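You operate a simulated robot arm through the tools that you are given. There is no shell and no other tool.

Carry out the task below with a simulated two-armed robot. There is one attempt and no reset: what you move stays moved.

## Task
Try both gauges on stitch three of the dome on the turning table, then mark its crown.
Fine: set the table knob first; draw each gauge back, and never turn the table or move the dome with a gauge in; green if go says IN and no-go says STOP, else yellow; ink the marker on its own pad, fill the patch in the ring, stand the marker back in its pocket. A coat counts when it lies all over at full strength: go over it till it gets no stronger.

Only the result counts: the job must be done as asked and must still hold three seconds after the hand-in. Knocking over, shifting, dropping, spilling or breaking anything else fails it.

## Robot
Two 7-joint arms with three-finger grippers on one trunk, on a base that moves. Base frame: it is fixed to the floor where the robot stands at the start and does not move with it; the origin is under the middle of the robot, x ahead of it, y to its left, z up. Lengths are in mm, angles in degrees, forces in N, time in s.
The left shoulder is at the start at [30, 124, 1008], the right one opposite. With the tool pointing down near the work surface each hand reaches from about 100 to 780 mm from the robot's upright axis, wherever it stands, measured 20 degrees to its own side. Places, roughly: dial gauge [900, -1300, 1000]; finished dome five [-750, -2750, 750]; finished dome one [750, -1500, 1000]; finished dome three [-750, -3250, 750]; finished dome two [-750, -3500, 750]; go gauge [700, -1800, 1000]; no-go gauge [900, -1800, 1000]; record card lot forty [1000, -2250, 750]; record card lot thirty [1000, -2000, 750]; record card lot twenty [1000, -2000, 750]; table brake [600, -1300, 800]; zero knob [600, -1500, 800]. Payload 2.2 kg a hand.
The TCP of each hand is the grasp point between the finger pads, 28 mm short of the fingertips. In the tool frame z runs along the fingers and y along their closing line. The gripper opens to 102 mm; its body begins 71 mm behind the TCP.
Orientation is told as [roll, pitch, yaw] about the base's x, y, z axes, in that order, counted from this pose: with the fingers straight down and closing along the base's y, the tool's x points along the base's -x, its y along +y and its z along -z.

## Interface
- The arms move only by the tool step_arm. It takes "left_deltas", "right_deltas" or both (then of equal length, played together; a hand with none holds still); each is a list of rows, each a list of 7 numbers: the shift along the tool's x, y, z in units of 150 mm (1.0 is 150 mm), then the turn, a rotation vector about the tool's x, y, z in units of 120 degrees (1.0 is 120 degrees), then the opening, from 0 (shut) to 1 (fully open). In form: [[dx, dy, dz, wx, wy, wz, grip], ...]. A call has 1 to 20 rows; each row is the pose to reach, as a shift and turn from the pose commanded when the call began, along the tool's axes at that moment. A call with a number of a shift or a turn outside -1 to 1 is refused whole. A row lasts 0.2 s, in which the tool goes at most 50 mm and 8.6 degrees; a call with a longer step from one row to the next is refused whole, and so is a gripper value outside its range. A pose out of reach is approached as far as the arm can. The call stops where the force on the tool passes 40 N (or 10 N more than at its start, if that is more) or the arm is blocked; 0.2 s more then pass. The fingers move at their own pace (about 143.6 mm/s each) and stop on an object; they squeeze with about 29 N. The grip force told is the motor's: it shows also when the fingers shut on nothing. Time passes only in rows, and 0.2 s behind the last, so rows that repeat a pose let the fingers close. The reply holds the time, the measured pose of the TCP, the force on the tool along the base axes, the opening and the grip force, in the units named above and with some noise, with the torque about the TCP (base axes, N m) and any sound that the robot's microphone picked up, and new pictures: "views" is both (left out), scene, wrist or none (wrist: the cameras of the hands that moved).
- Cameras (640 x 400 px; columns grow to the right, rows downward): "scene" is now at [54, -3.8, 1734]; the picture's right is [-0.04, -1.00, 0.00], its down [-0.68, 0.03, -0.73] and it looks along [0.73, -0.03, -0.68] (base axes); focal length 259 px, centre (320, 200). "left" rides on the left gripper at [72, 38, -86] in its tool frame; the picture's right is [-0.47, 0.89, 0.00], its down [-0.60, -0.32, -0.73] and it looks along [-0.65, -0.34, 0.68] (tool axes); focal length 256 px, centre (320, 200). "right" rides on the right gripper at [69, 44, -86] in its tool frame; the picture's right is [-0.53, 0.85, 0.00], its down [-0.58, -0.36, -0.73] and it looks along [-0.62, -0.39, 0.68] (tool axes); focal length 256 px, centre (320, 200). There is no depth. A picture from a camera that has moved, and an enlarged one, comes with that camera's place and axes in the base frame and with its lens.
- slide_trunk(by): moves the trunk up (or, below 0, down) by that many mm; the arms and the scene camera ride with it, the base frame stays. It gives what a move gives, with no picture.
- drive_base(legs): drives the robot by 1 to 6 legs, each [ahead, left, turn to the left] in mm, mm and degrees, along the robot's own axes; the way and the turn of a leg run together, so that a leg with both is an arc; at most 1500 mm and 180 degrees a leg. The arms and the cameras ride along, it lands a little off, and it stops where it bumps. It gives what a move gives, and a new picture of the scene camera.
- head_to(pan, tilt): turns the head with the scene camera to pan (to the left, within 143 degrees either way) and tilt (down, from -29 to 69), counted from straight ahead of the robot. It gives what a move gives, and a new picture of the scene camera.
- zoom(camera, box): a new picture of the part [left, top, right, bottom] of that camera's present view, enlarged. The clock stands still meanwhile.
- sign_off(): hands the job in; it is judged then, once.

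Places have to be worked out from the pictures, the camera data and where the tool is seen. Open the grippers and draw the arms clear of the work before you hand the job in, unless the task says otherwise.

The tools are called as a command line: name --argument value ..., lists and objects as JSON in quotes. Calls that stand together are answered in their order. step_arm: Moves the arms, as the interface text tells. Its arguments: {"type":"object","properties":{"left_deltas":{"type":"array"},"right_deltas":{"type":"array"},"views":{"type":"string","enum":["both","scene","wrist","none"]}},"required":[]} The other tools are called the same way: slide_trunk (by) moves the trunk up or down; drive_base (legs) drives the base; head_to (pan, tilt) turns the head that bears the scene camera; zoom (camera, box) takes an enlarged picture of a part of a camera's view; sign_off () hands the job in.

At the start:

```text
t: 0.0
left_eef_pos: [480.6, 242.9, 1083.4]
left_tcp_rot: [0.0, 0.1, -0.1]
left_wrist_force: [-0.2, 0.5, 0.0]
left_ft_torque: [0.0, 0.01, 0.01]
left_finger_gap: 101.8
left_grip_force: 0.2
right_eef_pos: [394.3, -138.2, 1044.2]
right_tcp_rot: [0.0, 0.0, -0.1]
right_wrist_force: [0.3, -0.4, 0.3]
right_ft_torque: [-0.02, 0.02, -0.02]
right_finger_gap: 102.0
right_grip_force: 0.1
trunk travel left (down, up): [-250.0, 290.0]
robot x, y, heading: [1.5, -2.4, -0.2]
head pan, tilt (commanded): [-2.5, 43.1]
```

scene: 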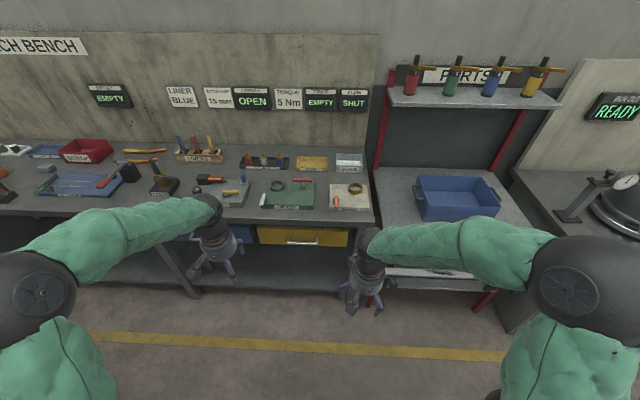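
right: 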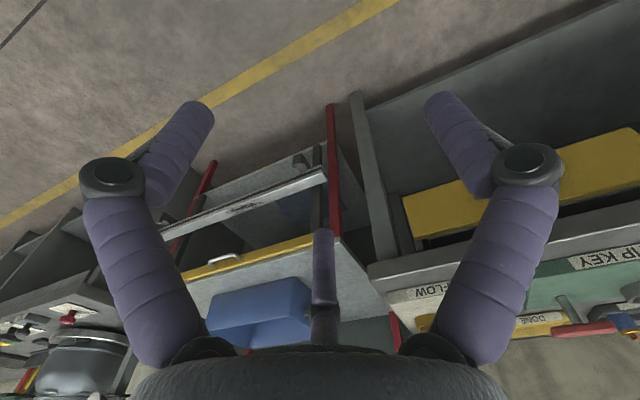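
left: 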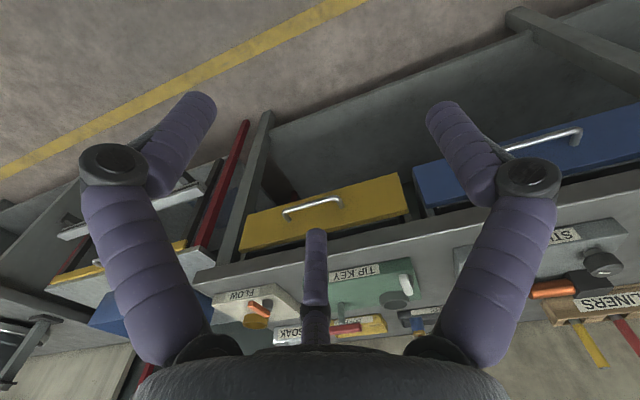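

The pictures show a bench ahead and, at the far right, a dial gauge and a round table. I turn the head to the right to see the run-out station.

head_to --pan -60 --tilt 35

```text
t: 1.3
left_eef_pos: [479.9, 243.1, 1084.0]
left_tcp_rot: [0.0, 0.0, 0.0]
left_wrist_force: [-0.4, 0.5, 0.2]
left_ft_torque: [0.01, 0.01, -0.01]
left_finger_gap: 102.1
left_grip_force: 0.0
right_eef_pos: [394.8, -137.9, 1043.8]
right_tcp_rot: [0.0, -0.1, 0.0]
right_wrist_force: [0.1, 0.0, 0.0]
right_ft_torque: [0.0, 0.01, 0.01]
right_finger_gap: 102.4
right_grip_force: 0.1
trunk travel left (down, up): [-250.0, 290.0]
robot x, y, heading: [-1.9, 2.0, -0.1]
head pan, tilt (commanded): [-60.0, 35.0]
camera scene: at [15.4, -76.4, 1746.1], right [-0.87, -0.5, 0.0], down [-0.29, 0.5, -0.82], along [0.41, -0.71, -0.57], focal length 259 px, centre (320, 200)
```

scene: 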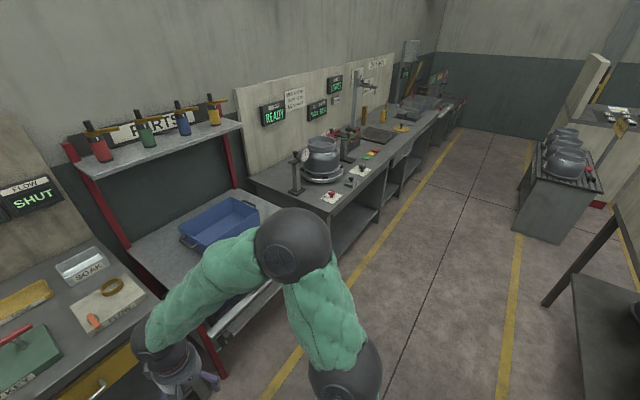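

The run-out station lies at about y -1300 to -1900 along the same wall, and the floor in front of it is clear. I drive sideways to the right and then look at it.

drive_base --legs '[[-100, 0, 0], [0, -1450, 0]]'

head_to --pan 0 --tilt 40

```text
t: 9.3
left_eef_pos: [378.9, -1217.7, 1084.0]
left_tcp_rot: [0.0, 0.0, -0.2]
left_wrist_force: [-0.8, 0.8, 0.2]
left_ft_torque: [0.03, 0.01, -0.06]
left_finger_gap: 102.2
left_grip_force: 0.0
right_eef_pos: [291.7, -1598.9, 1043.0]
right_tcp_rot: [-0.1, 0.0, -0.1]
right_wrist_force: [-0.2, 0.6, 0.2]
right_ft_torque: [-0.02, 0.0, -0.02]
right_finger_gap: 102.1
right_grip_force: 0.0
trunk travel left (down, up): [-250.0, 290.0]
robot x, y, heading: [-102.7, -1456.3, -0.3]
head pan, tilt (commanded): [-60.0, 35.0]
camera scene: at [-87.5, -1535.2, 1746.1], right [-0.87, -0.5, 0.0], down [-0.29, 0.5, -0.82], along [0.41, -0.71, -0.57], focal length 259 px, centre (320, 200)
```

scene: 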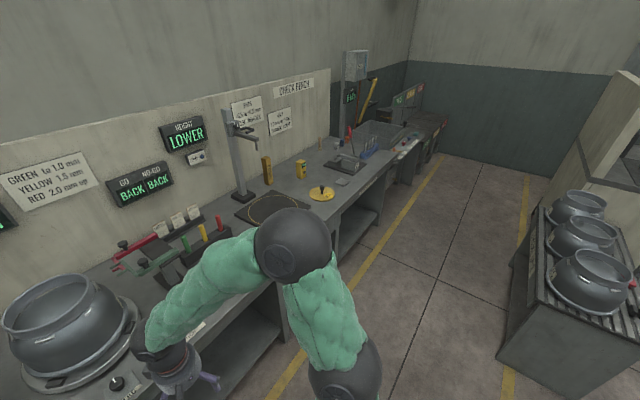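

```text
t: 10.6
left_eef_pos: [379.1, -1217.0, 1084.2]
left_tcp_rot: [0.1, 0.0, -0.2]
left_wrist_force: [0.1, 0.5, 0.1]
left_ft_torque: [0.02, 0.04, 0.01]
left_finger_gap: 102.0
left_grip_force: 0.1
right_eef_pos: [291.3, -1598.0, 1042.5]
right_tcp_rot: [0.1, 0.0, -0.2]
right_wrist_force: [0.9, -0.4, -0.1]
right_ft_torque: [-0.01, 0.0, 0.0]
right_finger_gap: 102.2
right_grip_force: 0.0
trunk travel left (down, up): [-250.0, 290.0]
robot x, y, heading: [-105.5, -1459.0, -0.0]
head pan, tilt (commanded): [0.0, 40.0]
camera scene: at [-46.2, -1458.8, 1738.6], right [0.0, -1.0, 0.0], down [-0.64, 0.0, -0.77], along [0.77, 0.0, -0.64], focal length 259 px, centre (320, 200)
```

scene: 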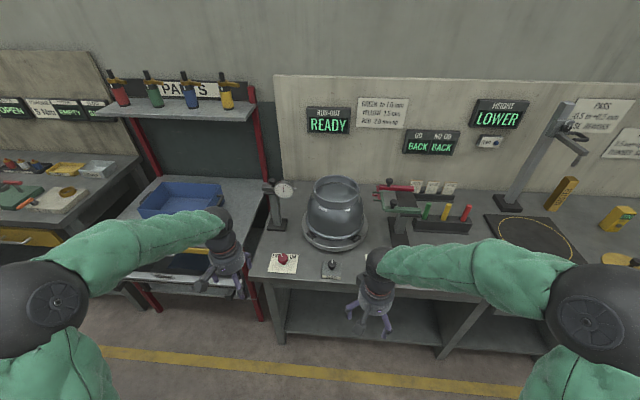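

The station is now ahead: dial gauge, dome on the table, gauges, three markers, pads and signs. I zoom in on the parts to read them.

zoom --camera "scene" --box '[290, 80, 510, 220]'

zoom --camera "scene" --box '[240, 160, 380, 290]'

zoom --camera "scene" --box '[360, 160, 500, 260]'

zoom --camera "scene" --box '[460, 80, 640, 280]'

```text
2.86 times, centred on (400, 150) of scene
camera zoom: at [-46.2, -1458.8, 1738.6], right [0.0, -1.0, 0.0], down [-0.64, 0.0, -0.77], along [0.77, 0.0, -0.64], focal length 740 px, centre (91, 343)
```

zoom: 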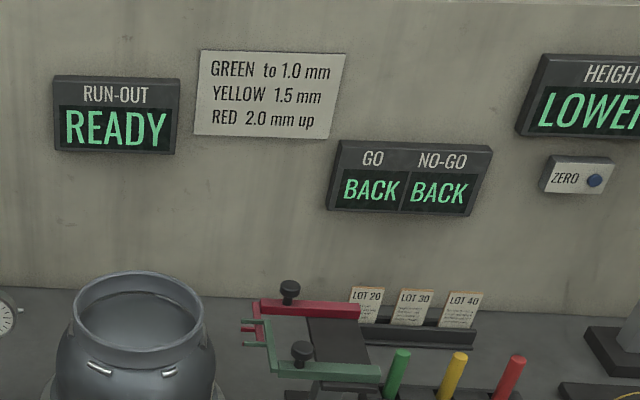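

```text
3.08 times, centred on (310, 225) of scene
camera zoom: at [-46.2, -1458.8, 1738.6], right [0.0, -1.0, 0.0], down [-0.64, 0.0, -0.77], along [0.77, 0.0, -0.64], focal length 797 px, centre (351, 123)
```

zoom: 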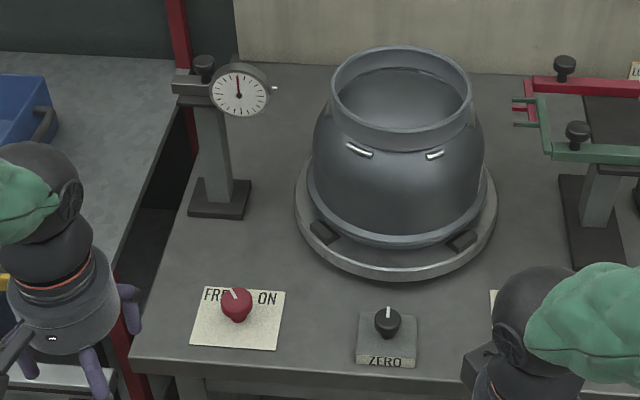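

```text
4.00 times, centred on (430, 210) of scene
camera zoom: at [-46.2, -1458.8, 1738.6], right [0.0, -1.0, 0.0], down [-0.64, 0.0, -0.77], along [0.77, 0.0, -0.64], focal length 1036 px, centre (-120, 160)
```

zoom: 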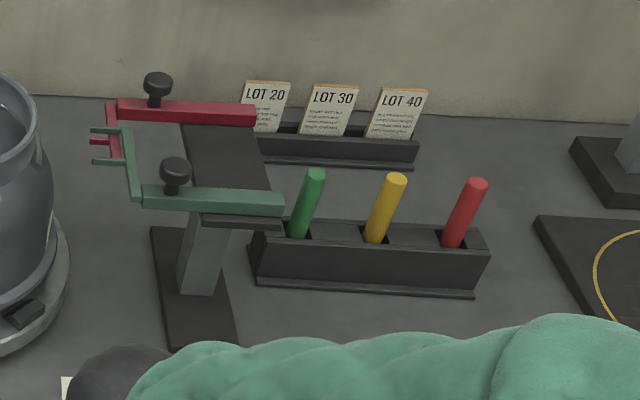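

```text
2.00 times, centred on (550, 180) of scene
camera zoom: at [-46.2, -1458.8, 1738.6], right [0.0, -1.0, 0.0], down [-0.64, 0.0, -0.77], along [0.77, 0.0, -0.64], focal length 518 px, centre (-140, 240)
```

zoom: 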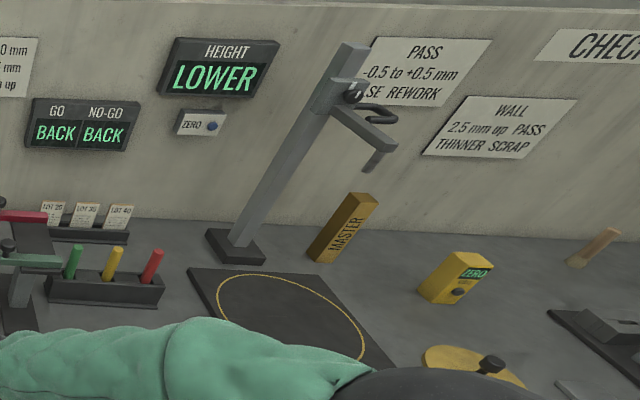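

The brake knob (FREE/ON), the zero knob, the dome with its metal stitches, the green and red fork gauges on their slides and the markers are visible, but the right arm hides the pads. I lower the right hand to clear the view.

step_arm --right_deltas '[[0.2, 0, 0.25, 0, 0, 0, 1], [0.3, 0, 0.5, 0, 0, 0, 1], [0.4, 0, 0.8, 0, 0, 0, 1], [0.5, -0.2, 1, 0, 0, 0, 1], [0.5, -0.5, 1, 0, 0, 0, 1], [0.5, -0.8, 1, 0, 0, 0, 1], [0.5, -1, 1, 0, 0, 0, 1]]' --views "scene"

```text
t: 12.2
left_eef_pos: [378.6, -1218.1, 1085.0]
left_tcp_rot: [0.0, 0.0, -0.2]
left_wrist_force: [0.1, -0.2, 0.4]
left_ft_torque: [-0.01, 0.04, 0.01]
left_finger_gap: 102.3
left_grip_force: 0.0
right_eef_pos: [213.7, -1749.3, 892.6]
right_tcp_rot: [-0.1, 0.0, -0.1]
right_wrist_force: [0.1, -1.5, 0.0]
right_ft_torque: [-0.02, -0.03, 0.02]
right_finger_gap: 102.2
right_grip_force: 0.0
trunk travel left (down, up): [-250.0, 290.0]
robot x, y, heading: [-103.4, -1457.1, -0.0]
head pan, tilt (commanded): [0.0, 40.0]
camera scene: at [-46.3, -1459.0, 1738.6], right [0.0, -1.0, 0.0], down [-0.64, 0.0, -0.77], along [0.77, 0.0, -0.64], focal length 259 px, centre (320, 200)
```

scene: 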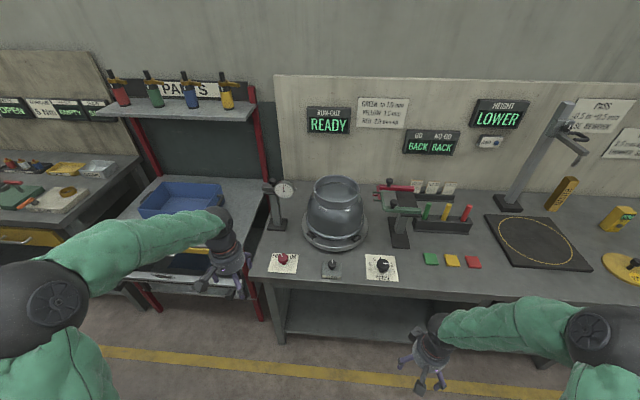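

Now the ink pads and a third knob on a dial plate are visible. I zoom in on these.

zoom --camera "scene" --box '[355, 240, 425, 290]'

zoom --camera "scene" --box '[260, 235, 350, 290]'

zoom --camera "scene" --box '[295, 165, 415, 260]'

zoom --camera "scene" --box '[370, 170, 500, 275]'

```text
8.00 times, centred on (390, 265) of scene
camera zoom: at [-46.3, -1459.0, 1738.6], right [0.0, -1.0, 0.0], down [-0.64, 0.0, -0.77], along [0.77, 0.0, -0.64], focal length 2073 px, centre (-240, -320)
```

zoom: 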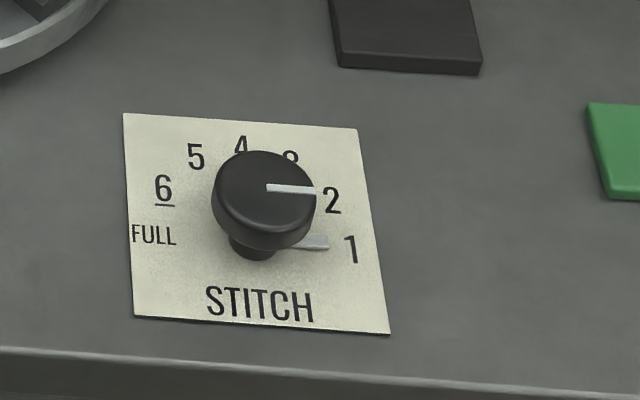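

```text
7.11 times, centred on (305, 262) of scene
camera zoom: at [-46.3, -1459.0, 1738.6], right [0.0, -1.0, 0.0], down [-0.64, 0.0, -0.77], along [0.77, 0.0, -0.64], focal length 1842 px, centre (427, -244)
```

zoom: 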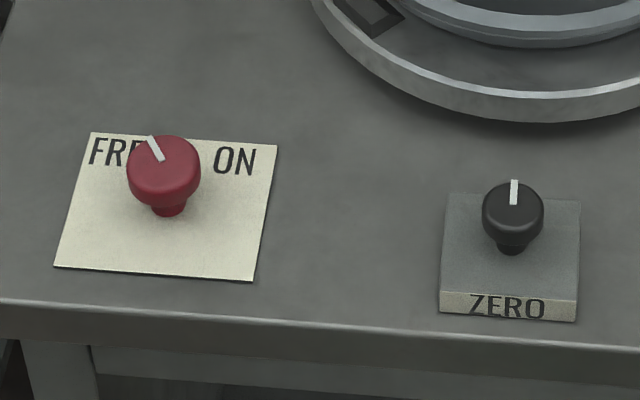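

```text
4.21 times, centred on (355, 212) of scene
camera zoom: at [-46.3, -1459.0, 1738.6], right [0.0, -1.0, 0.0], down [-0.64, 0.0, -0.77], along [0.77, 0.0, -0.64], focal length 1091 px, centre (173, 147)
```

zoom: 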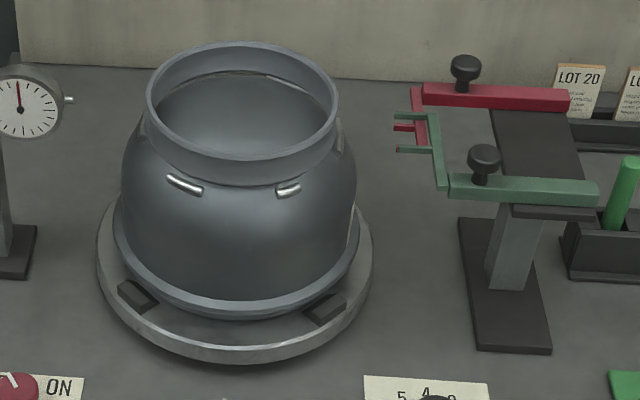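

```text
3.81 times, centred on (435, 222) of scene
camera zoom: at [-46.3, -1459.0, 1738.6], right [0.0, -1.0, 0.0], down [-0.64, 0.0, -0.77], along [0.77, 0.0, -0.64], focal length 987 px, centre (-118, 114)
```

zoom: 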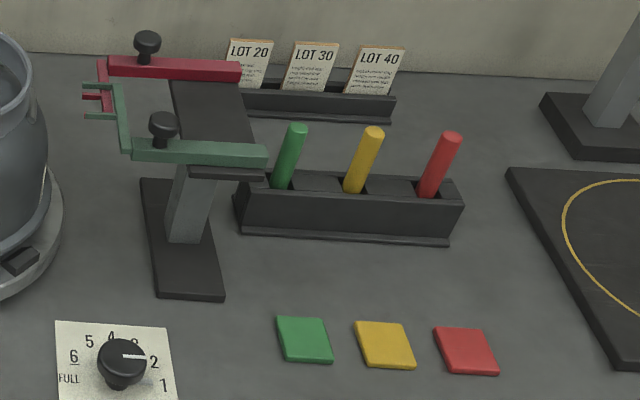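

The STITCH dial plate has positions 1–6 and FULL, with its pointer seemingly at 1 or 2; that is the table knob. I raise the trunk to look down into the dome and triangulate places.

slide_trunk --by 280

head_to --pan 0 --tilt 50

```text
t: 15.0
left_eef_pos: [379.0, -1216.4, 1364.2]
left_tcp_rot: [0.0, 0.0, -0.2]
left_wrist_force: [0.4, 0.5, -0.8]
left_ft_torque: [0.02, -0.01, -0.03]
left_finger_gap: 101.8
left_grip_force: 0.1
right_eef_pos: [214.8, -1749.7, 1173.4]
right_tcp_rot: [-0.1, -0.1, -0.2]
right_wrist_force: [-0.8, -0.3, -0.4]
right_ft_torque: [0.0, 0.03, -0.01]
right_finger_gap: 101.7
right_grip_force: 0.0
trunk travel left (down, up): [-530.0, 10.0]
robot x, y, heading: [-103.0, -1459.0, -0.1]
head pan, tilt (commanded): [0.0, 40.0]
```

```text
t: 15.7
left_eef_pos: [379.1, -1217.6, 1364.6]
left_tcp_rot: [0.0, -0.1, -0.2]
left_wrist_force: [0.1, 0.3, -0.3]
left_ft_torque: [-0.01, -0.01, 0.01]
left_finger_gap: 102.0
left_grip_force: 0.1
right_eef_pos: [214.5, -1747.8, 1173.5]
right_tcp_rot: [0.0, 0.1, -0.3]
right_wrist_force: [0.3, 1.1, 0.3]
right_ft_torque: [-0.02, 0.0, -0.03]
right_finger_gap: 102.1
right_grip_force: 0.1
trunk travel left (down, up): [-530.0, 10.0]
robot x, y, heading: [-99.7, -1460.4, -0.2]
head pan, tilt (commanded): [0.0, 50.0]
camera scene: at [-54.2, -1458.7, 2004.5], right [0.0, -1.0, 0.0], down [-0.77, 0.0, -0.64], along [0.64, 0.0, -0.77], focal length 259 px, centre (320, 200)
```

scene: 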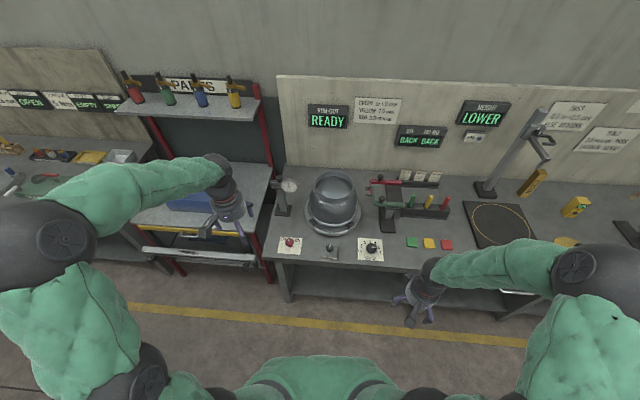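

zoom --camera "scene" --box '[290, 160, 380, 240]'

zoom --camera "scene" --box '[270, 225, 400, 275]'

zoom --camera "scene" --box '[355, 160, 465, 260]'

```text
5.00 times, centred on (335, 200) of scene
camera zoom: at [-54.2, -1458.7, 2004.5], right [0.0, -1.0, 0.0], down [-0.77, 0.0, -0.64], along [0.64, 0.0, -0.77], focal length 1296 px, centre (245, 200)
```

zoom: 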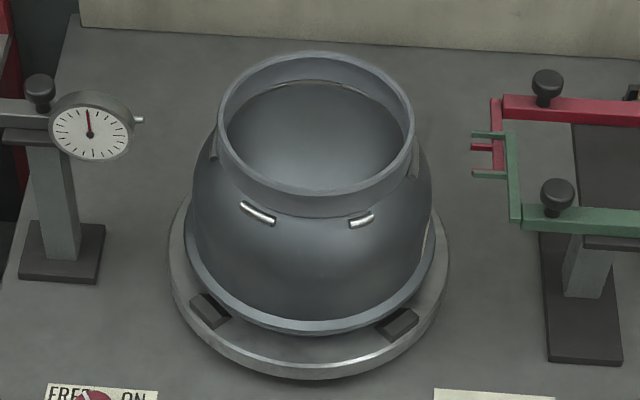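

```text
4.92 times, centred on (335, 250) of scene
camera zoom: at [-54.2, -1458.7, 2004.5], right [0.0, -1.0, 0.0], down [-0.77, 0.0, -0.64], along [0.64, 0.0, -0.77], focal length 1276 px, centre (246, -46)
```

zoom: 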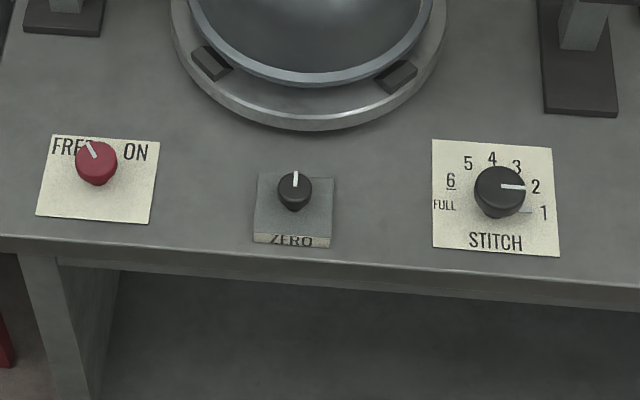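

```text
4.00 times, centred on (410, 210) of scene
camera zoom: at [-54.2, -1458.7, 2004.5], right [0.0, -1.0, 0.0], down [-0.77, 0.0, -0.64], along [0.64, 0.0, -0.77], focal length 1036 px, centre (-40, 160)
```

zoom: 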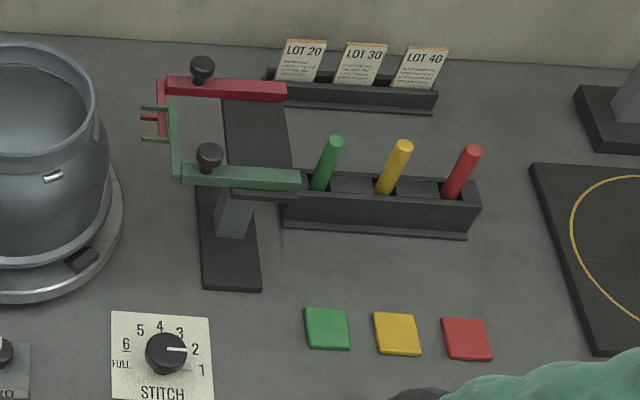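

Triangulating gives the STITCH knob top near [614, -1723, 830], the bench top at z ≈ 790, and the dome rim centre near [856, -1531, 1044] with a radius of about 100 mm. I drive nearer for a closer look.

drive_base --legs '[[200, -190, 0]]'

head_to --pan 10 --tilt 50

```text
t: 17.6
left_eef_pos: [576.7, -1406.2, 1364.4]
left_tcp_rot: [0.1, 0.0, -0.2]
left_wrist_force: [-0.2, 0.0, 0.5]
left_ft_torque: [0.01, 0.03, 0.0]
left_finger_gap: 101.8
left_grip_force: 0.0
right_eef_pos: [413.9, -1937.8, 1173.0]
right_tcp_rot: [-0.1, 0.1, -0.3]
right_wrist_force: [-0.1, 0.3, 0.7]
right_ft_torque: [0.01, 0.0, -0.03]
right_finger_gap: 102.0
right_grip_force: 0.0
trunk travel left (down, up): [-530.0, 10.0]
robot x, y, heading: [93.0, -1648.4, -0.3]
head pan, tilt (commanded): [0.0, 50.0]
camera scene: at [143.2, -1647.9, 2004.4], right [0.0, -1.0, 0.0], down [-0.77, 0.0, -0.64], along [0.64, 0.0, -0.77], focal length 259 px, centre (320, 200)
```

scene: 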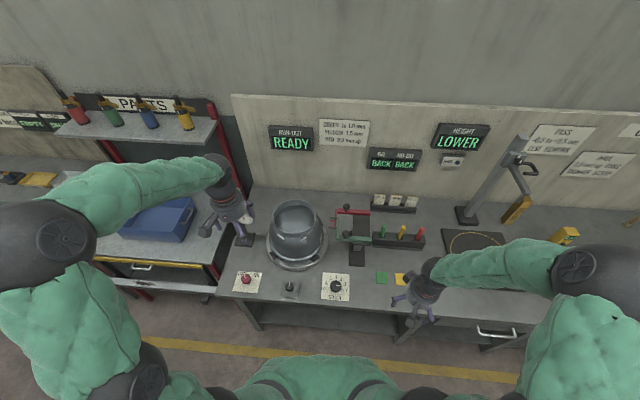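

```text
t: 18.4
left_eef_pos: [577.0, -1407.6, 1364.2]
left_tcp_rot: [0.0, -0.1, -0.2]
left_wrist_force: [0.2, 0.1, -0.3]
left_ft_torque: [0.05, -0.02, 0.0]
left_finger_gap: 101.8
left_grip_force: 0.1
right_eef_pos: [413.3, -1939.0, 1173.0]
right_tcp_rot: [0.1, 0.2, -0.2]
right_wrist_force: [-0.1, -1.1, -0.3]
right_ft_torque: [-0.02, 0.0, 0.01]
right_finger_gap: 101.9
right_grip_force: 0.0
trunk travel left (down, up): [-530.0, 10.0]
robot x, y, heading: [90.5, -1646.2, -0.2]
head pan, tilt (commanded): [10.0, 50.0]
camera scene: at [143.5, -1636.0, 2004.4], right [0.17, -0.99, 0.0], down [-0.76, -0.13, -0.64], along [0.63, 0.11, -0.77], focal length 259 px, centre (320, 200)
```

scene: 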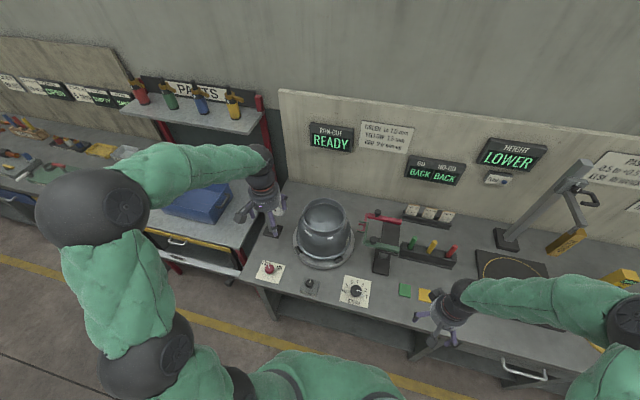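

zoom --camera "scene" --box '[285, 185, 365, 275]'

zoom --camera "scene" --box '[335, 270, 385, 310]'

zoom --camera "scene" --box '[350, 190, 470, 310]'

zoom --camera "left" --box '[0, 0, 640, 400]'

zoom --camera "right" --box '[0, 0, 640, 400]'

```text
4.44 times, centred on (325, 230) of scene
camera zoom: at [143.5, -1636.0, 2004.4], right [0.17, -0.99, 0.0], down [-0.76, -0.13, -0.64], along [0.63, 0.11, -0.77], focal length 1152 px, centre (298, 67)
```

zoom: 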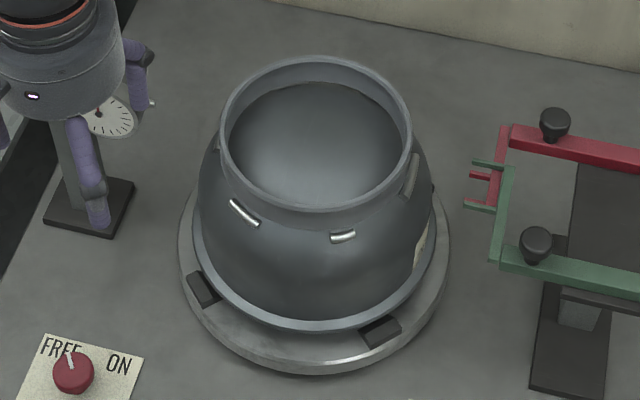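

```text
10.00 times, centred on (360, 290) of scene
camera zoom: at [143.5, -1636.0, 2004.4], right [0.17, -0.99, 0.0], down [-0.76, -0.13, -0.64], along [0.63, 0.11, -0.77], focal length 2591 px, centre (-80, -700)
```

zoom: 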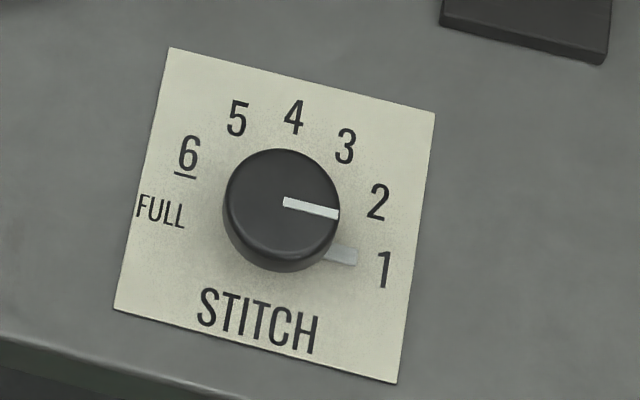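

```text
3.33 times, centred on (410, 250) of scene
camera zoom: at [143.5, -1636.0, 2004.4], right [0.17, -0.99, 0.0], down [-0.76, -0.13, -0.64], along [0.63, 0.11, -0.77], focal length 864 px, centre (20, 33)
```

zoom: 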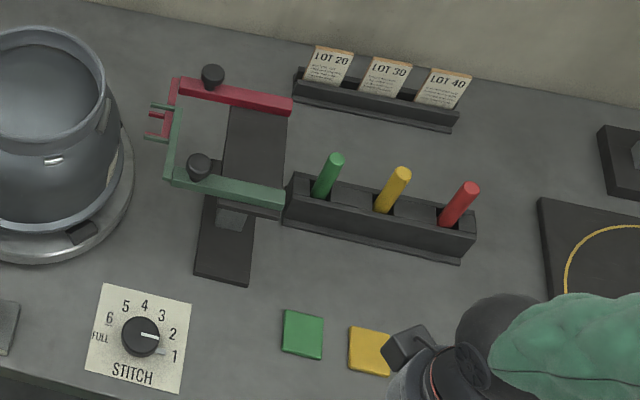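

```text
1.00 times, centred on (320, 200) of left (not enlarged: the box is as wide or as high as the picture)
camera zoom: at [506.4, -1369.7, 1451.2], right [0.47, 0.88, 0.0], down [0.6, -0.32, 0.73], along [0.65, -0.34, -0.68], focal length 256 px, centre (320, 200)
```

zoom: 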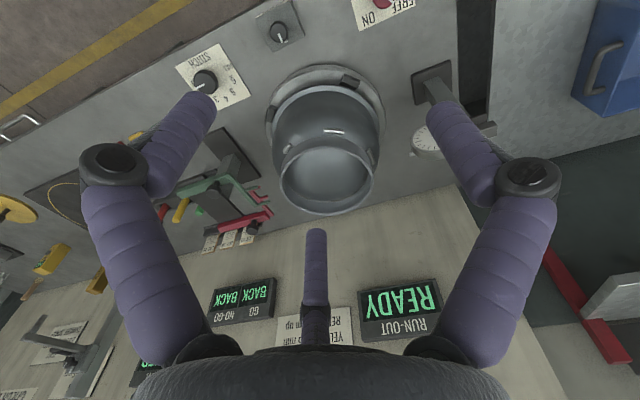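

```text
1.00 times, centred on (320, 200) of right (not enlarged: the box is as wide or as high as the picture)
camera zoom: at [346.1, -1894.4, 1259.6], right [0.54, 0.84, 0.0], down [0.58, -0.37, 0.73], along [0.62, -0.39, -0.68], focal length 256 px, centre (320, 200)
```

zoom: 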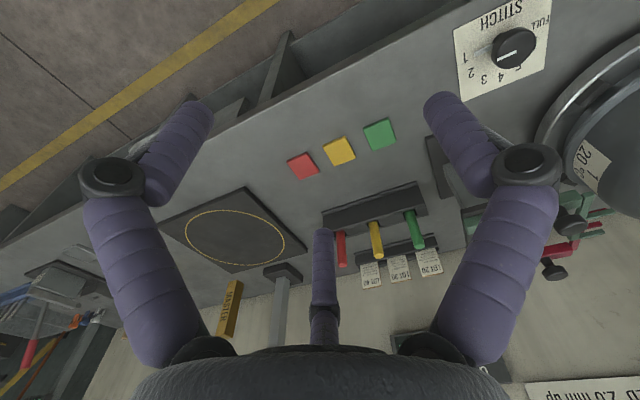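

I zoom in closely on the inside of the collar, to see where the ring and the patch lie.

zoom --camera "scene" --box '[300, 192, 356, 237]'

zoom --camera "left" --box '[260, 110, 400, 220]'

zoom --camera "right" --box '[540, 60, 640, 280]'

```text
8.89 times, centred on (328, 214) of scene
camera zoom: at [143.5, -1636.0, 2004.4], right [0.17, -0.99, 0.0], down [-0.76, -0.13, -0.64], along [0.63, 0.11, -0.77], focal length 2303 px, centre (249, 71)
```

zoom: 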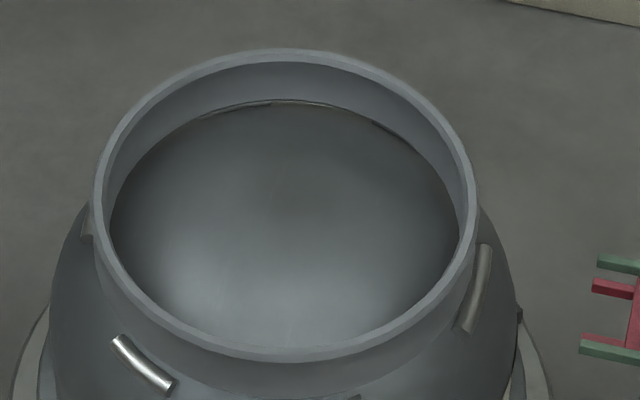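

```text
3.64 times, centred on (330, 165) of left
camera zoom: at [506.4, -1369.7, 1451.2], right [0.47, 0.88, 0.0], down [0.6, -0.32, 0.73], along [0.65, -0.34, -0.68], focal length 931 px, centre (284, 327)
```

zoom: 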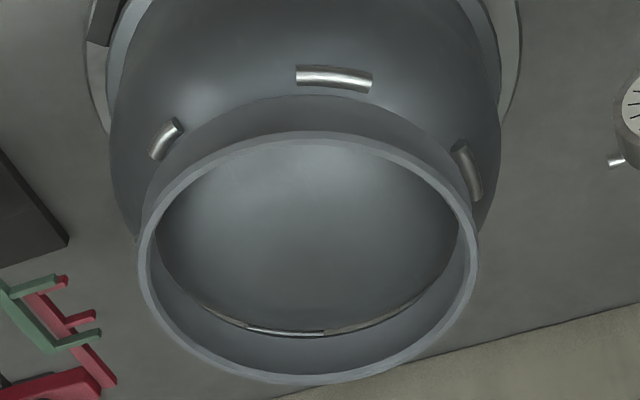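

```text
1.82 times, centred on (590, 170) of right
camera zoom: at [346.1, -1894.4, 1259.6], right [0.54, 0.84, 0.0], down [0.58, -0.37, 0.73], along [0.62, -0.39, -0.68], focal length 465 px, centre (-171, 254)
```

zoom: 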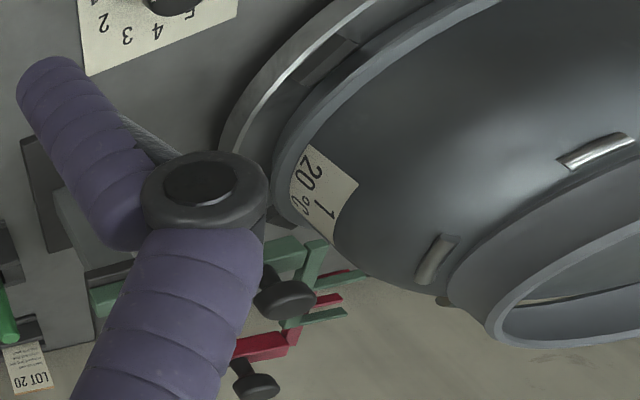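

The collar is a ring standing over a convex crown, and the STITCH pointer faces −y, i.e. at 1. I lower the trunk and draw the left arm back, ready to work the knob with the right hand.

step_arm --left_deltas '[[0.33, 0, 0, 0, 0, 0, 1], [0.66, 0, 0, 0, 0, 0, 1], [1, 0, 0, 0, 0, 0, 1]]' --views "none"

slide_trunk --by -200

```text
refused: row 3 steps farther than a row can; nothing moved
```

```text
t: 20.5
left_eef_pos: [577.3, -1406.7, 1163.7]
left_tcp_rot: [0.1, 0.0, -0.2]
left_wrist_force: [-0.7, 0.3, -0.6]
left_ft_torque: [0.03, -0.01, 0.0]
left_finger_gap: 102.1
left_grip_force: 0.0
right_eef_pos: [414.1, -1938.0, 974.1]
right_tcp_rot: [-0.1, 0.0, -0.2]
right_wrist_force: [-0.5, -0.3, -0.1]
right_ft_torque: [-0.04, -0.02, -0.05]
right_finger_gap: 102.0
right_grip_force: 0.1
trunk travel left (down, up): [-330.0, 210.0]
robot x, y, heading: [94.3, -1646.2, -0.2]
head pan, tilt (commanded): [10.0, 50.0]
```

The left step was refused for being too long; I split it finer and move the right hand toward the knob at the same time, keeping high.

step_arm --left_deltas '[[0.2, 0, 0, 0, 0, 0, 1], [0.4, 0, 0, 0, 0, 0, 1], [0.6, 0, 0, 0, 0, 0, 1], [0.8, 0, 0, 0, 0, 0, 1], [1, 0, 0, 0, 0, 0, 1]]' --right_deltas '[[-0.2, 0.2, 0, 0, 0, 0, 1], [-0.4, 0.4, 0, 0, 0, 0, 1], [-0.6, 0.6, 0, 0, 0, 0, 1], [-0.8, 0.8, 0, 0, 0, 0, 1], [-0.98, 0.98, 0, 0, 0, 0, 1]]' --views "both"

```text
t: 21.7
left_eef_pos: [424.6, -1405.8, 1164.3]
left_tcp_rot: [-0.1, 0.0, -0.1]
left_wrist_force: [-0.3, -0.4, 0.4]
left_ft_torque: [0.01, -0.02, -0.02]
left_finger_gap: 102.2
left_grip_force: 0.0
right_eef_pos: [561.1, -1790.1, 974.4]
right_tcp_rot: [0.1, 0.0, -0.1]
right_wrist_force: [0.4, -0.7, 0.2]
right_ft_torque: [0.01, 0.02, 0.01]
right_finger_gap: 102.0
right_grip_force: 0.2
trunk travel left (down, up): [-330.0, 210.0]
robot x, y, heading: [95.2, -1646.8, -0.1]
head pan, tilt (commanded): [10.0, 50.0]
camera scene: at [142.1, -1634.1, 1804.4], right [0.17, -0.99, 0.0], down [-0.75, -0.13, -0.64], along [0.63, 0.11, -0.77], focal length 259 px, centre (320, 200)
camera right: at [493.2, -1746.6, 1059.8], right [0.54, 0.84, 0.0], down [0.58, -0.37, 0.73], along [0.62, -0.39, -0.68], focal length 256 px, centre (320, 200)
camera left: at [354.3, -1368.3, 1250.9], right [0.47, 0.88, 0.0], down [0.6, -0.32, 0.73], along [0.65, -0.34, -0.68], focal length 256 px, centre (320, 200)
```

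scene: 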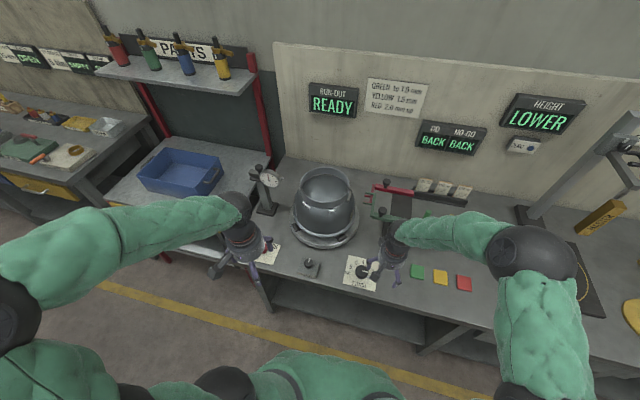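
right: 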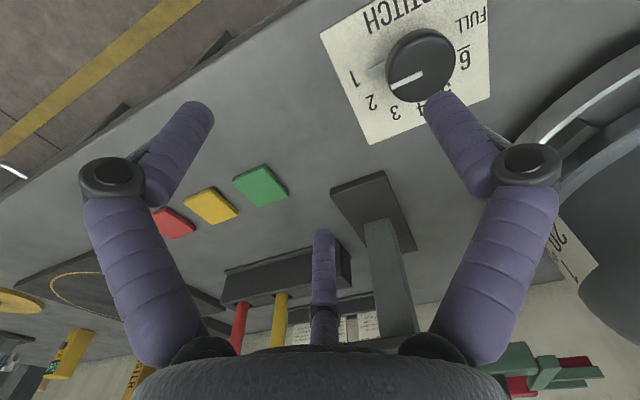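
left: 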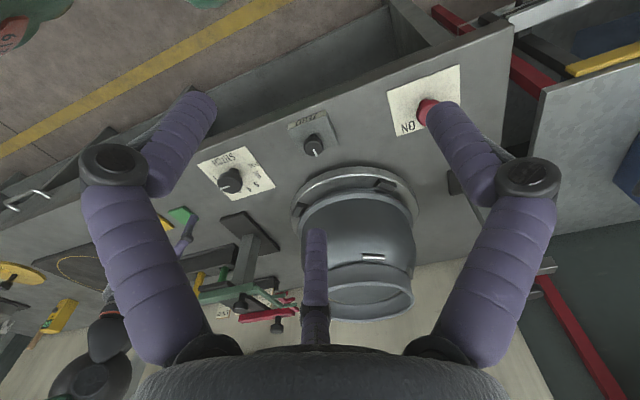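

The wrist view puts the knob at about [609, -1719]. I move the right hand above it, at z ≈ 890, and check the centring.

step_arm --right_deltas '[[-0.1, 0.15, 0.1, 0, 0, 0, 1], [-0.2, 0.3, 0.2, 0, 0, 0, 1], [-0.32, 0.47, 0.35, 0, 0, 0, 1], [-0.32, 0.47, 0.54, 0, 0, 0, 1]]' --views "wrist"

```text
t: 22.7
left_eef_pos: [426.4, -1407.0, 1163.9]
left_tcp_rot: [0.0, 0.0, -0.2]
left_wrist_force: [0.0, -0.1, 0.6]
left_ft_torque: [0.05, -0.02, 0.01]
left_finger_gap: 102.1
left_grip_force: 0.2
right_eef_pos: [609.7, -1720.7, 891.3]
right_tcp_rot: [0.1, 0.0, -0.1]
right_wrist_force: [0.0, 0.1, 0.4]
right_ft_torque: [0.01, 0.02, -0.03]
right_finger_gap: 102.1
right_grip_force: 0.0
trunk travel left (down, up): [-330.0, 210.0]
robot x, y, heading: [94.7, -1649.0, -0.3]
head pan, tilt (commanded): [10.0, 50.0]
camera right: at [541.1, -1677.2, 978.3], right [0.54, 0.84, 0.0], down [0.58, -0.37, 0.73], along [0.62, -0.39, -0.68], focal length 256 px, centre (320, 200)
```

right: 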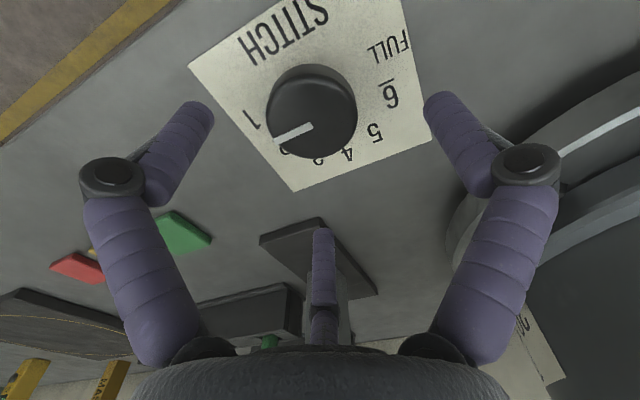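

The knob is centred at about [605, -1722]. I descend around it with open fingers.

step_arm --right_deltas '[[0.025, -0.007, 0.15, 0, 0, 0, 1], [0.025, -0.007, 0.3, 0, 0, 0, 1], [0.025, -0.007, 0.43, 0, 0, 0, 1]]' --views "both"

```text
t: 23.5
left_eef_pos: [425.9, -1407.1, 1162.8]
left_tcp_rot: [0.0, 0.1, -0.2]
left_wrist_force: [0.7, 0.4, -0.3]
left_ft_torque: [0.02, 0.02, 0.04]
left_finger_gap: 102.1
left_grip_force: 0.1
right_eef_pos: [605.8, -1722.4, 826.5]
right_tcp_rot: [0.1, 0.0, -0.2]
right_wrist_force: [-0.1, 0.0, -0.9]
right_ft_torque: [0.02, 0.0, 0.01]
right_finger_gap: 101.8
right_grip_force: 0.0
trunk travel left (down, up): [-330.0, 210.0]
robot x, y, heading: [95.0, -1648.9, 0.0]
head pan, tilt (commanded): [10.0, 50.0]
camera scene: at [143.2, -1635.1, 1804.4], right [0.17, -0.99, 0.0], down [-0.76, -0.13, -0.64], along [0.63, 0.11, -0.77], focal length 259 px, centre (320, 200)
camera right: at [537.5, -1678.1, 913.2], right [0.54, 0.84, 0.0], down [0.58, -0.37, 0.73], along [0.62, -0.39, -0.68], focal length 256 px, centre (320, 200)
```

scene: 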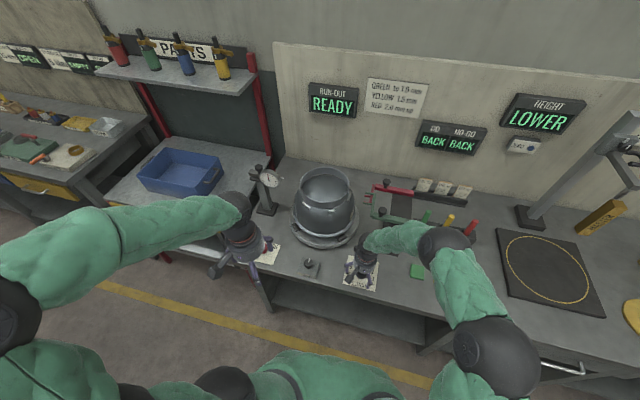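
right: 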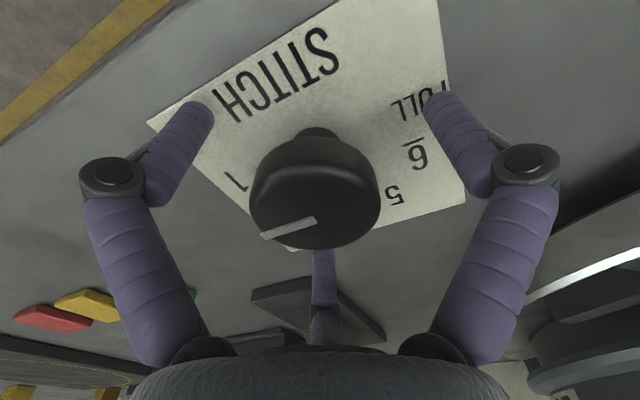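

The knob sits right between the fingers, its cap around TCP height. I close the fingers on it.

step_arm --right_deltas '[[0, 0, 0, 0, 0, 0, 0.5], [0, 0, 0, 0, 0, 0, 0.3], [0, 0, 0, 0, 0, 0, 0.2], [0, 0, 0, 0, 0, 0, 0.1], [0, 0, 0, 0, 0, 0, 0], [0, 0, 0, 0, 0, 0, 0]]' --views "wrist"

```text
t: 24.2
left_eef_pos: [423.3, -1407.2, 1164.3]
left_tcp_rot: [0.0, -0.2, -0.3]
left_wrist_force: [0.2, -0.1, 0.8]
left_ft_torque: [-0.01, 0.02, -0.03]
left_finger_gap: 102.3
left_grip_force: 0.0
right_eef_pos: [602.6, -1721.5, 830.5]
right_tcp_rot: [-0.1, 0.0, -0.3]
right_wrist_force: [-11.6, -0.8, 24.4]
right_ft_torque: [1.46, 0.42, 0.01]
right_finger_gap: 52.4
right_grip_force: 44.9
trunk travel left (down, up): [-330.0, 210.0]
robot x, y, heading: [93.9, -1646.1, -0.2]
head pan, tilt (commanded): [10.0, 50.0]
stopped in row 3 (right hand): the force on the tool passed its limit at 42 N (the readings are from after the stop); the commanded pose is now the measured one
camera right: at [535.5, -1678.5, 917.0], right [0.54, 0.84, 0.0], down [0.57, -0.37, 0.73], along [0.62, -0.4, -0.68], focal length 256 px, centre (320, 200)
```

right: 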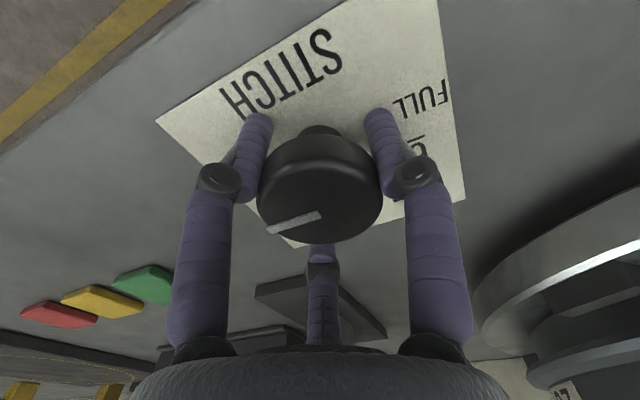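

The fingers hold the knob (gap 52 mm) with some push on the wrist. I hold still with a firm grip to read the settled forces.

step_arm --right_deltas '[[0, 0, -0.01, 0, 0, 0, 0.4], [0, 0, -0.02, 0, 0, 0, 0.4]]' --views "none"

```text
t: 24.8
left_eef_pos: [424.2, -1407.9, 1163.9]
left_tcp_rot: [0.0, -0.1, -0.2]
left_wrist_force: [0.1, -0.1, -0.3]
left_ft_torque: [0.0, 0.03, -0.03]
left_finger_gap: 101.9
left_grip_force: 0.1
right_eef_pos: [602.3, -1723.2, 830.5]
right_tcp_rot: [-0.2, 0.1, -0.1]
right_wrist_force: [-10.8, -0.3, 1.3]
right_ft_torque: [0.22, -1.43, -0.01]
right_finger_gap: 51.6
right_grip_force: 45.3
trunk travel left (down, up): [-330.0, 210.0]
robot x, y, heading: [95.5, -1645.0, -0.2]
head pan, tilt (commanded): [10.0, 50.0]
```

The forces have settled. I turn the knob 60° counter-clockwise (seen from above) in small steps, from 1 toward 3.

step_arm --right_deltas '[[0.01, 0, 0, 0, 0, -0.0625, 0.3], [0.01, 0, 0, 0, 0, -0.125, 0.3], [0.01, 0, 0, 0, 0, -0.1875, 0.3], [0.01, 0, 0, 0, 0, -0.25, 0.3]]' --views "both"

```text
t: 25.8
left_eef_pos: [425.0, -1406.1, 1164.0]
left_tcp_rot: [-0.1, -0.1, -0.2]
left_wrist_force: [0.6, -0.7, -0.5]
left_ft_torque: [-0.01, -0.04, -0.02]
left_finger_gap: 102.1
left_grip_force: 0.1
right_eef_pos: [602.3, -1721.7, 830.5]
right_tcp_rot: [0.1, 0.2, 29.9]
right_wrist_force: [-15.3, 7.6, -6.5]
right_ft_torque: [-0.27, -0.03, 0.06]
right_finger_gap: 49.7
right_grip_force: 45.1
trunk travel left (down, up): [-330.0, 210.0]
robot x, y, heading: [95.8, -1648.6, -0.1]
head pan, tilt (commanded): [10.0, 50.0]
camera scene: at [140.8, -1634.1, 1804.4], right [0.17, -0.99, 0.0], down [-0.75, -0.13, -0.64], along [0.63, 0.11, -0.77], focal length 259 px, centre (320, 200)
camera right: at [521.1, -1718.0, 917.7], right [0.04, 1.0, 0.0], down [0.68, -0.03, 0.73], along [0.73, -0.03, -0.68], focal length 256 px, centre (320, 200)
```

scene: 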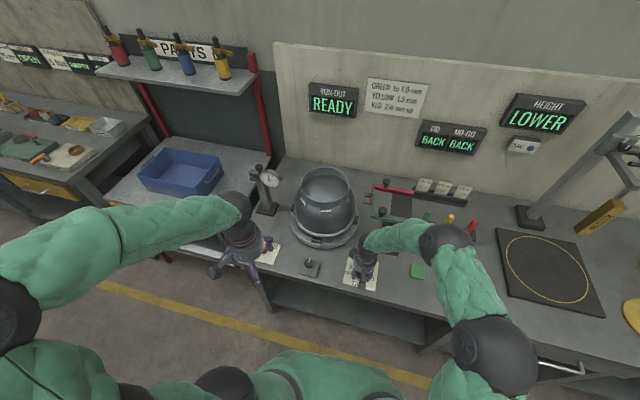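
right: 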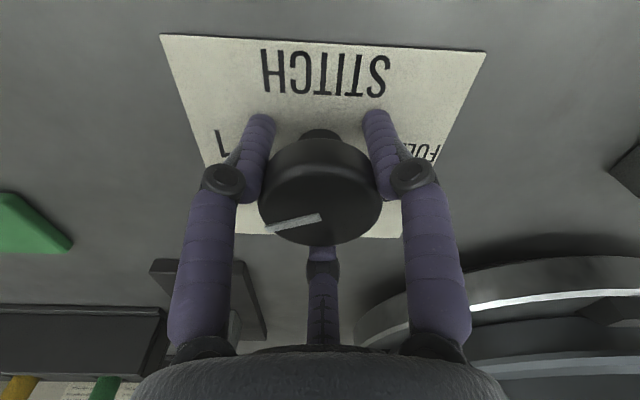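

The knob turns with the hand and now stands 30° on, at 2. I turn a further 30° to 3.

step_arm --right_deltas '[[0.01, 0, 0, 0, 0, -0.0625, 0.3], [0.02, 0, 0, 0, 0, -0.125, 0.3], [0.02, 0, 0, 0, 0, -0.1875, 0.3], [0.02, 0, 0, 0, 0, -0.25, 0.3]]' --views "both"

zoom --camera "scene" --box '[280, 155, 400, 260]'

```text
t: 26.8
left_eef_pos: [425.5, -1405.1, 1163.8]
left_tcp_rot: [-0.1, 0.0, -0.2]
left_wrist_force: [-0.1, -0.2, -0.1]
left_ft_torque: [0.01, 0.01, 0.01]
left_finger_gap: 102.1
left_grip_force: 0.0
right_eef_pos: [601.8, -1721.3, 830.3]
right_tcp_rot: [0.1, 0.2, 60.0]
right_wrist_force: [-8.5, 24.8, -19.9]
right_ft_torque: [0.12, -0.67, 0.01]
right_finger_gap: 50.0
right_grip_force: 45.3
trunk travel left (down, up): [-330.0, 210.0]
robot x, y, heading: [97.1, -1645.1, -0.2]
head pan, tilt (commanded): [10.0, 50.0]
camera scene: at [142.9, -1632.0, 1804.3], right [0.17, -0.99, 0.0], down [-0.76, -0.13, -0.64], along [0.63, 0.11, -0.77], focal length 259 px, centre (320, 200)
camera right: at [530.1, -1759.2, 917.7], right [-0.46, 0.89, 0.0], down [0.6, 0.32, 0.73], along [0.65, 0.34, -0.68], focal length 256 px, centre (320, 200)
```

scene: 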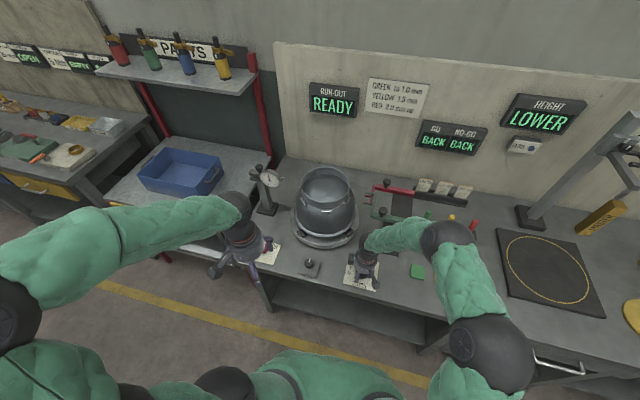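
right: 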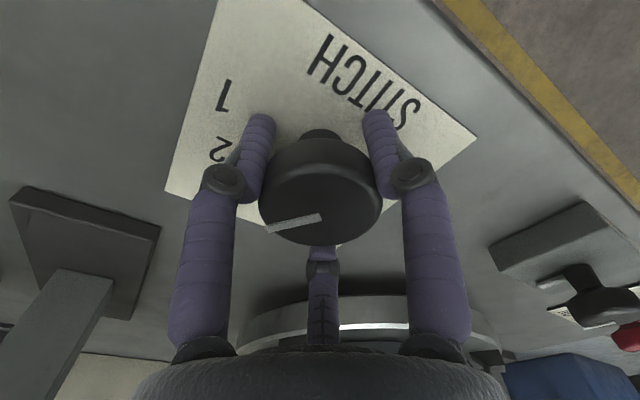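

```text
3.81 times, centred on (340, 208) of scene
camera zoom: at [142.9, -1632.0, 1804.3], right [0.17, -0.99, 0.0], down [-0.76, -0.13, -0.64], along [0.63, 0.11, -0.77], focal length 987 px, centre (244, 171)
```

zoom: 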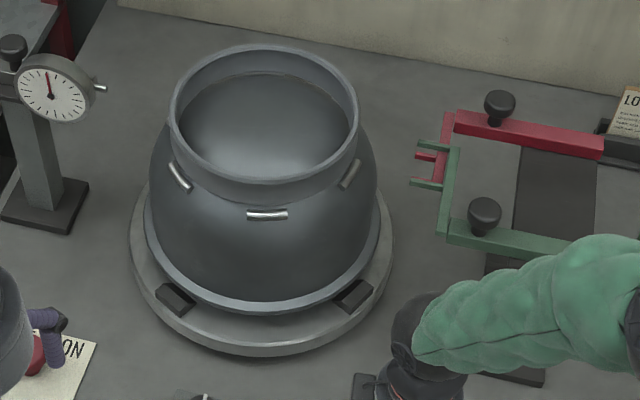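

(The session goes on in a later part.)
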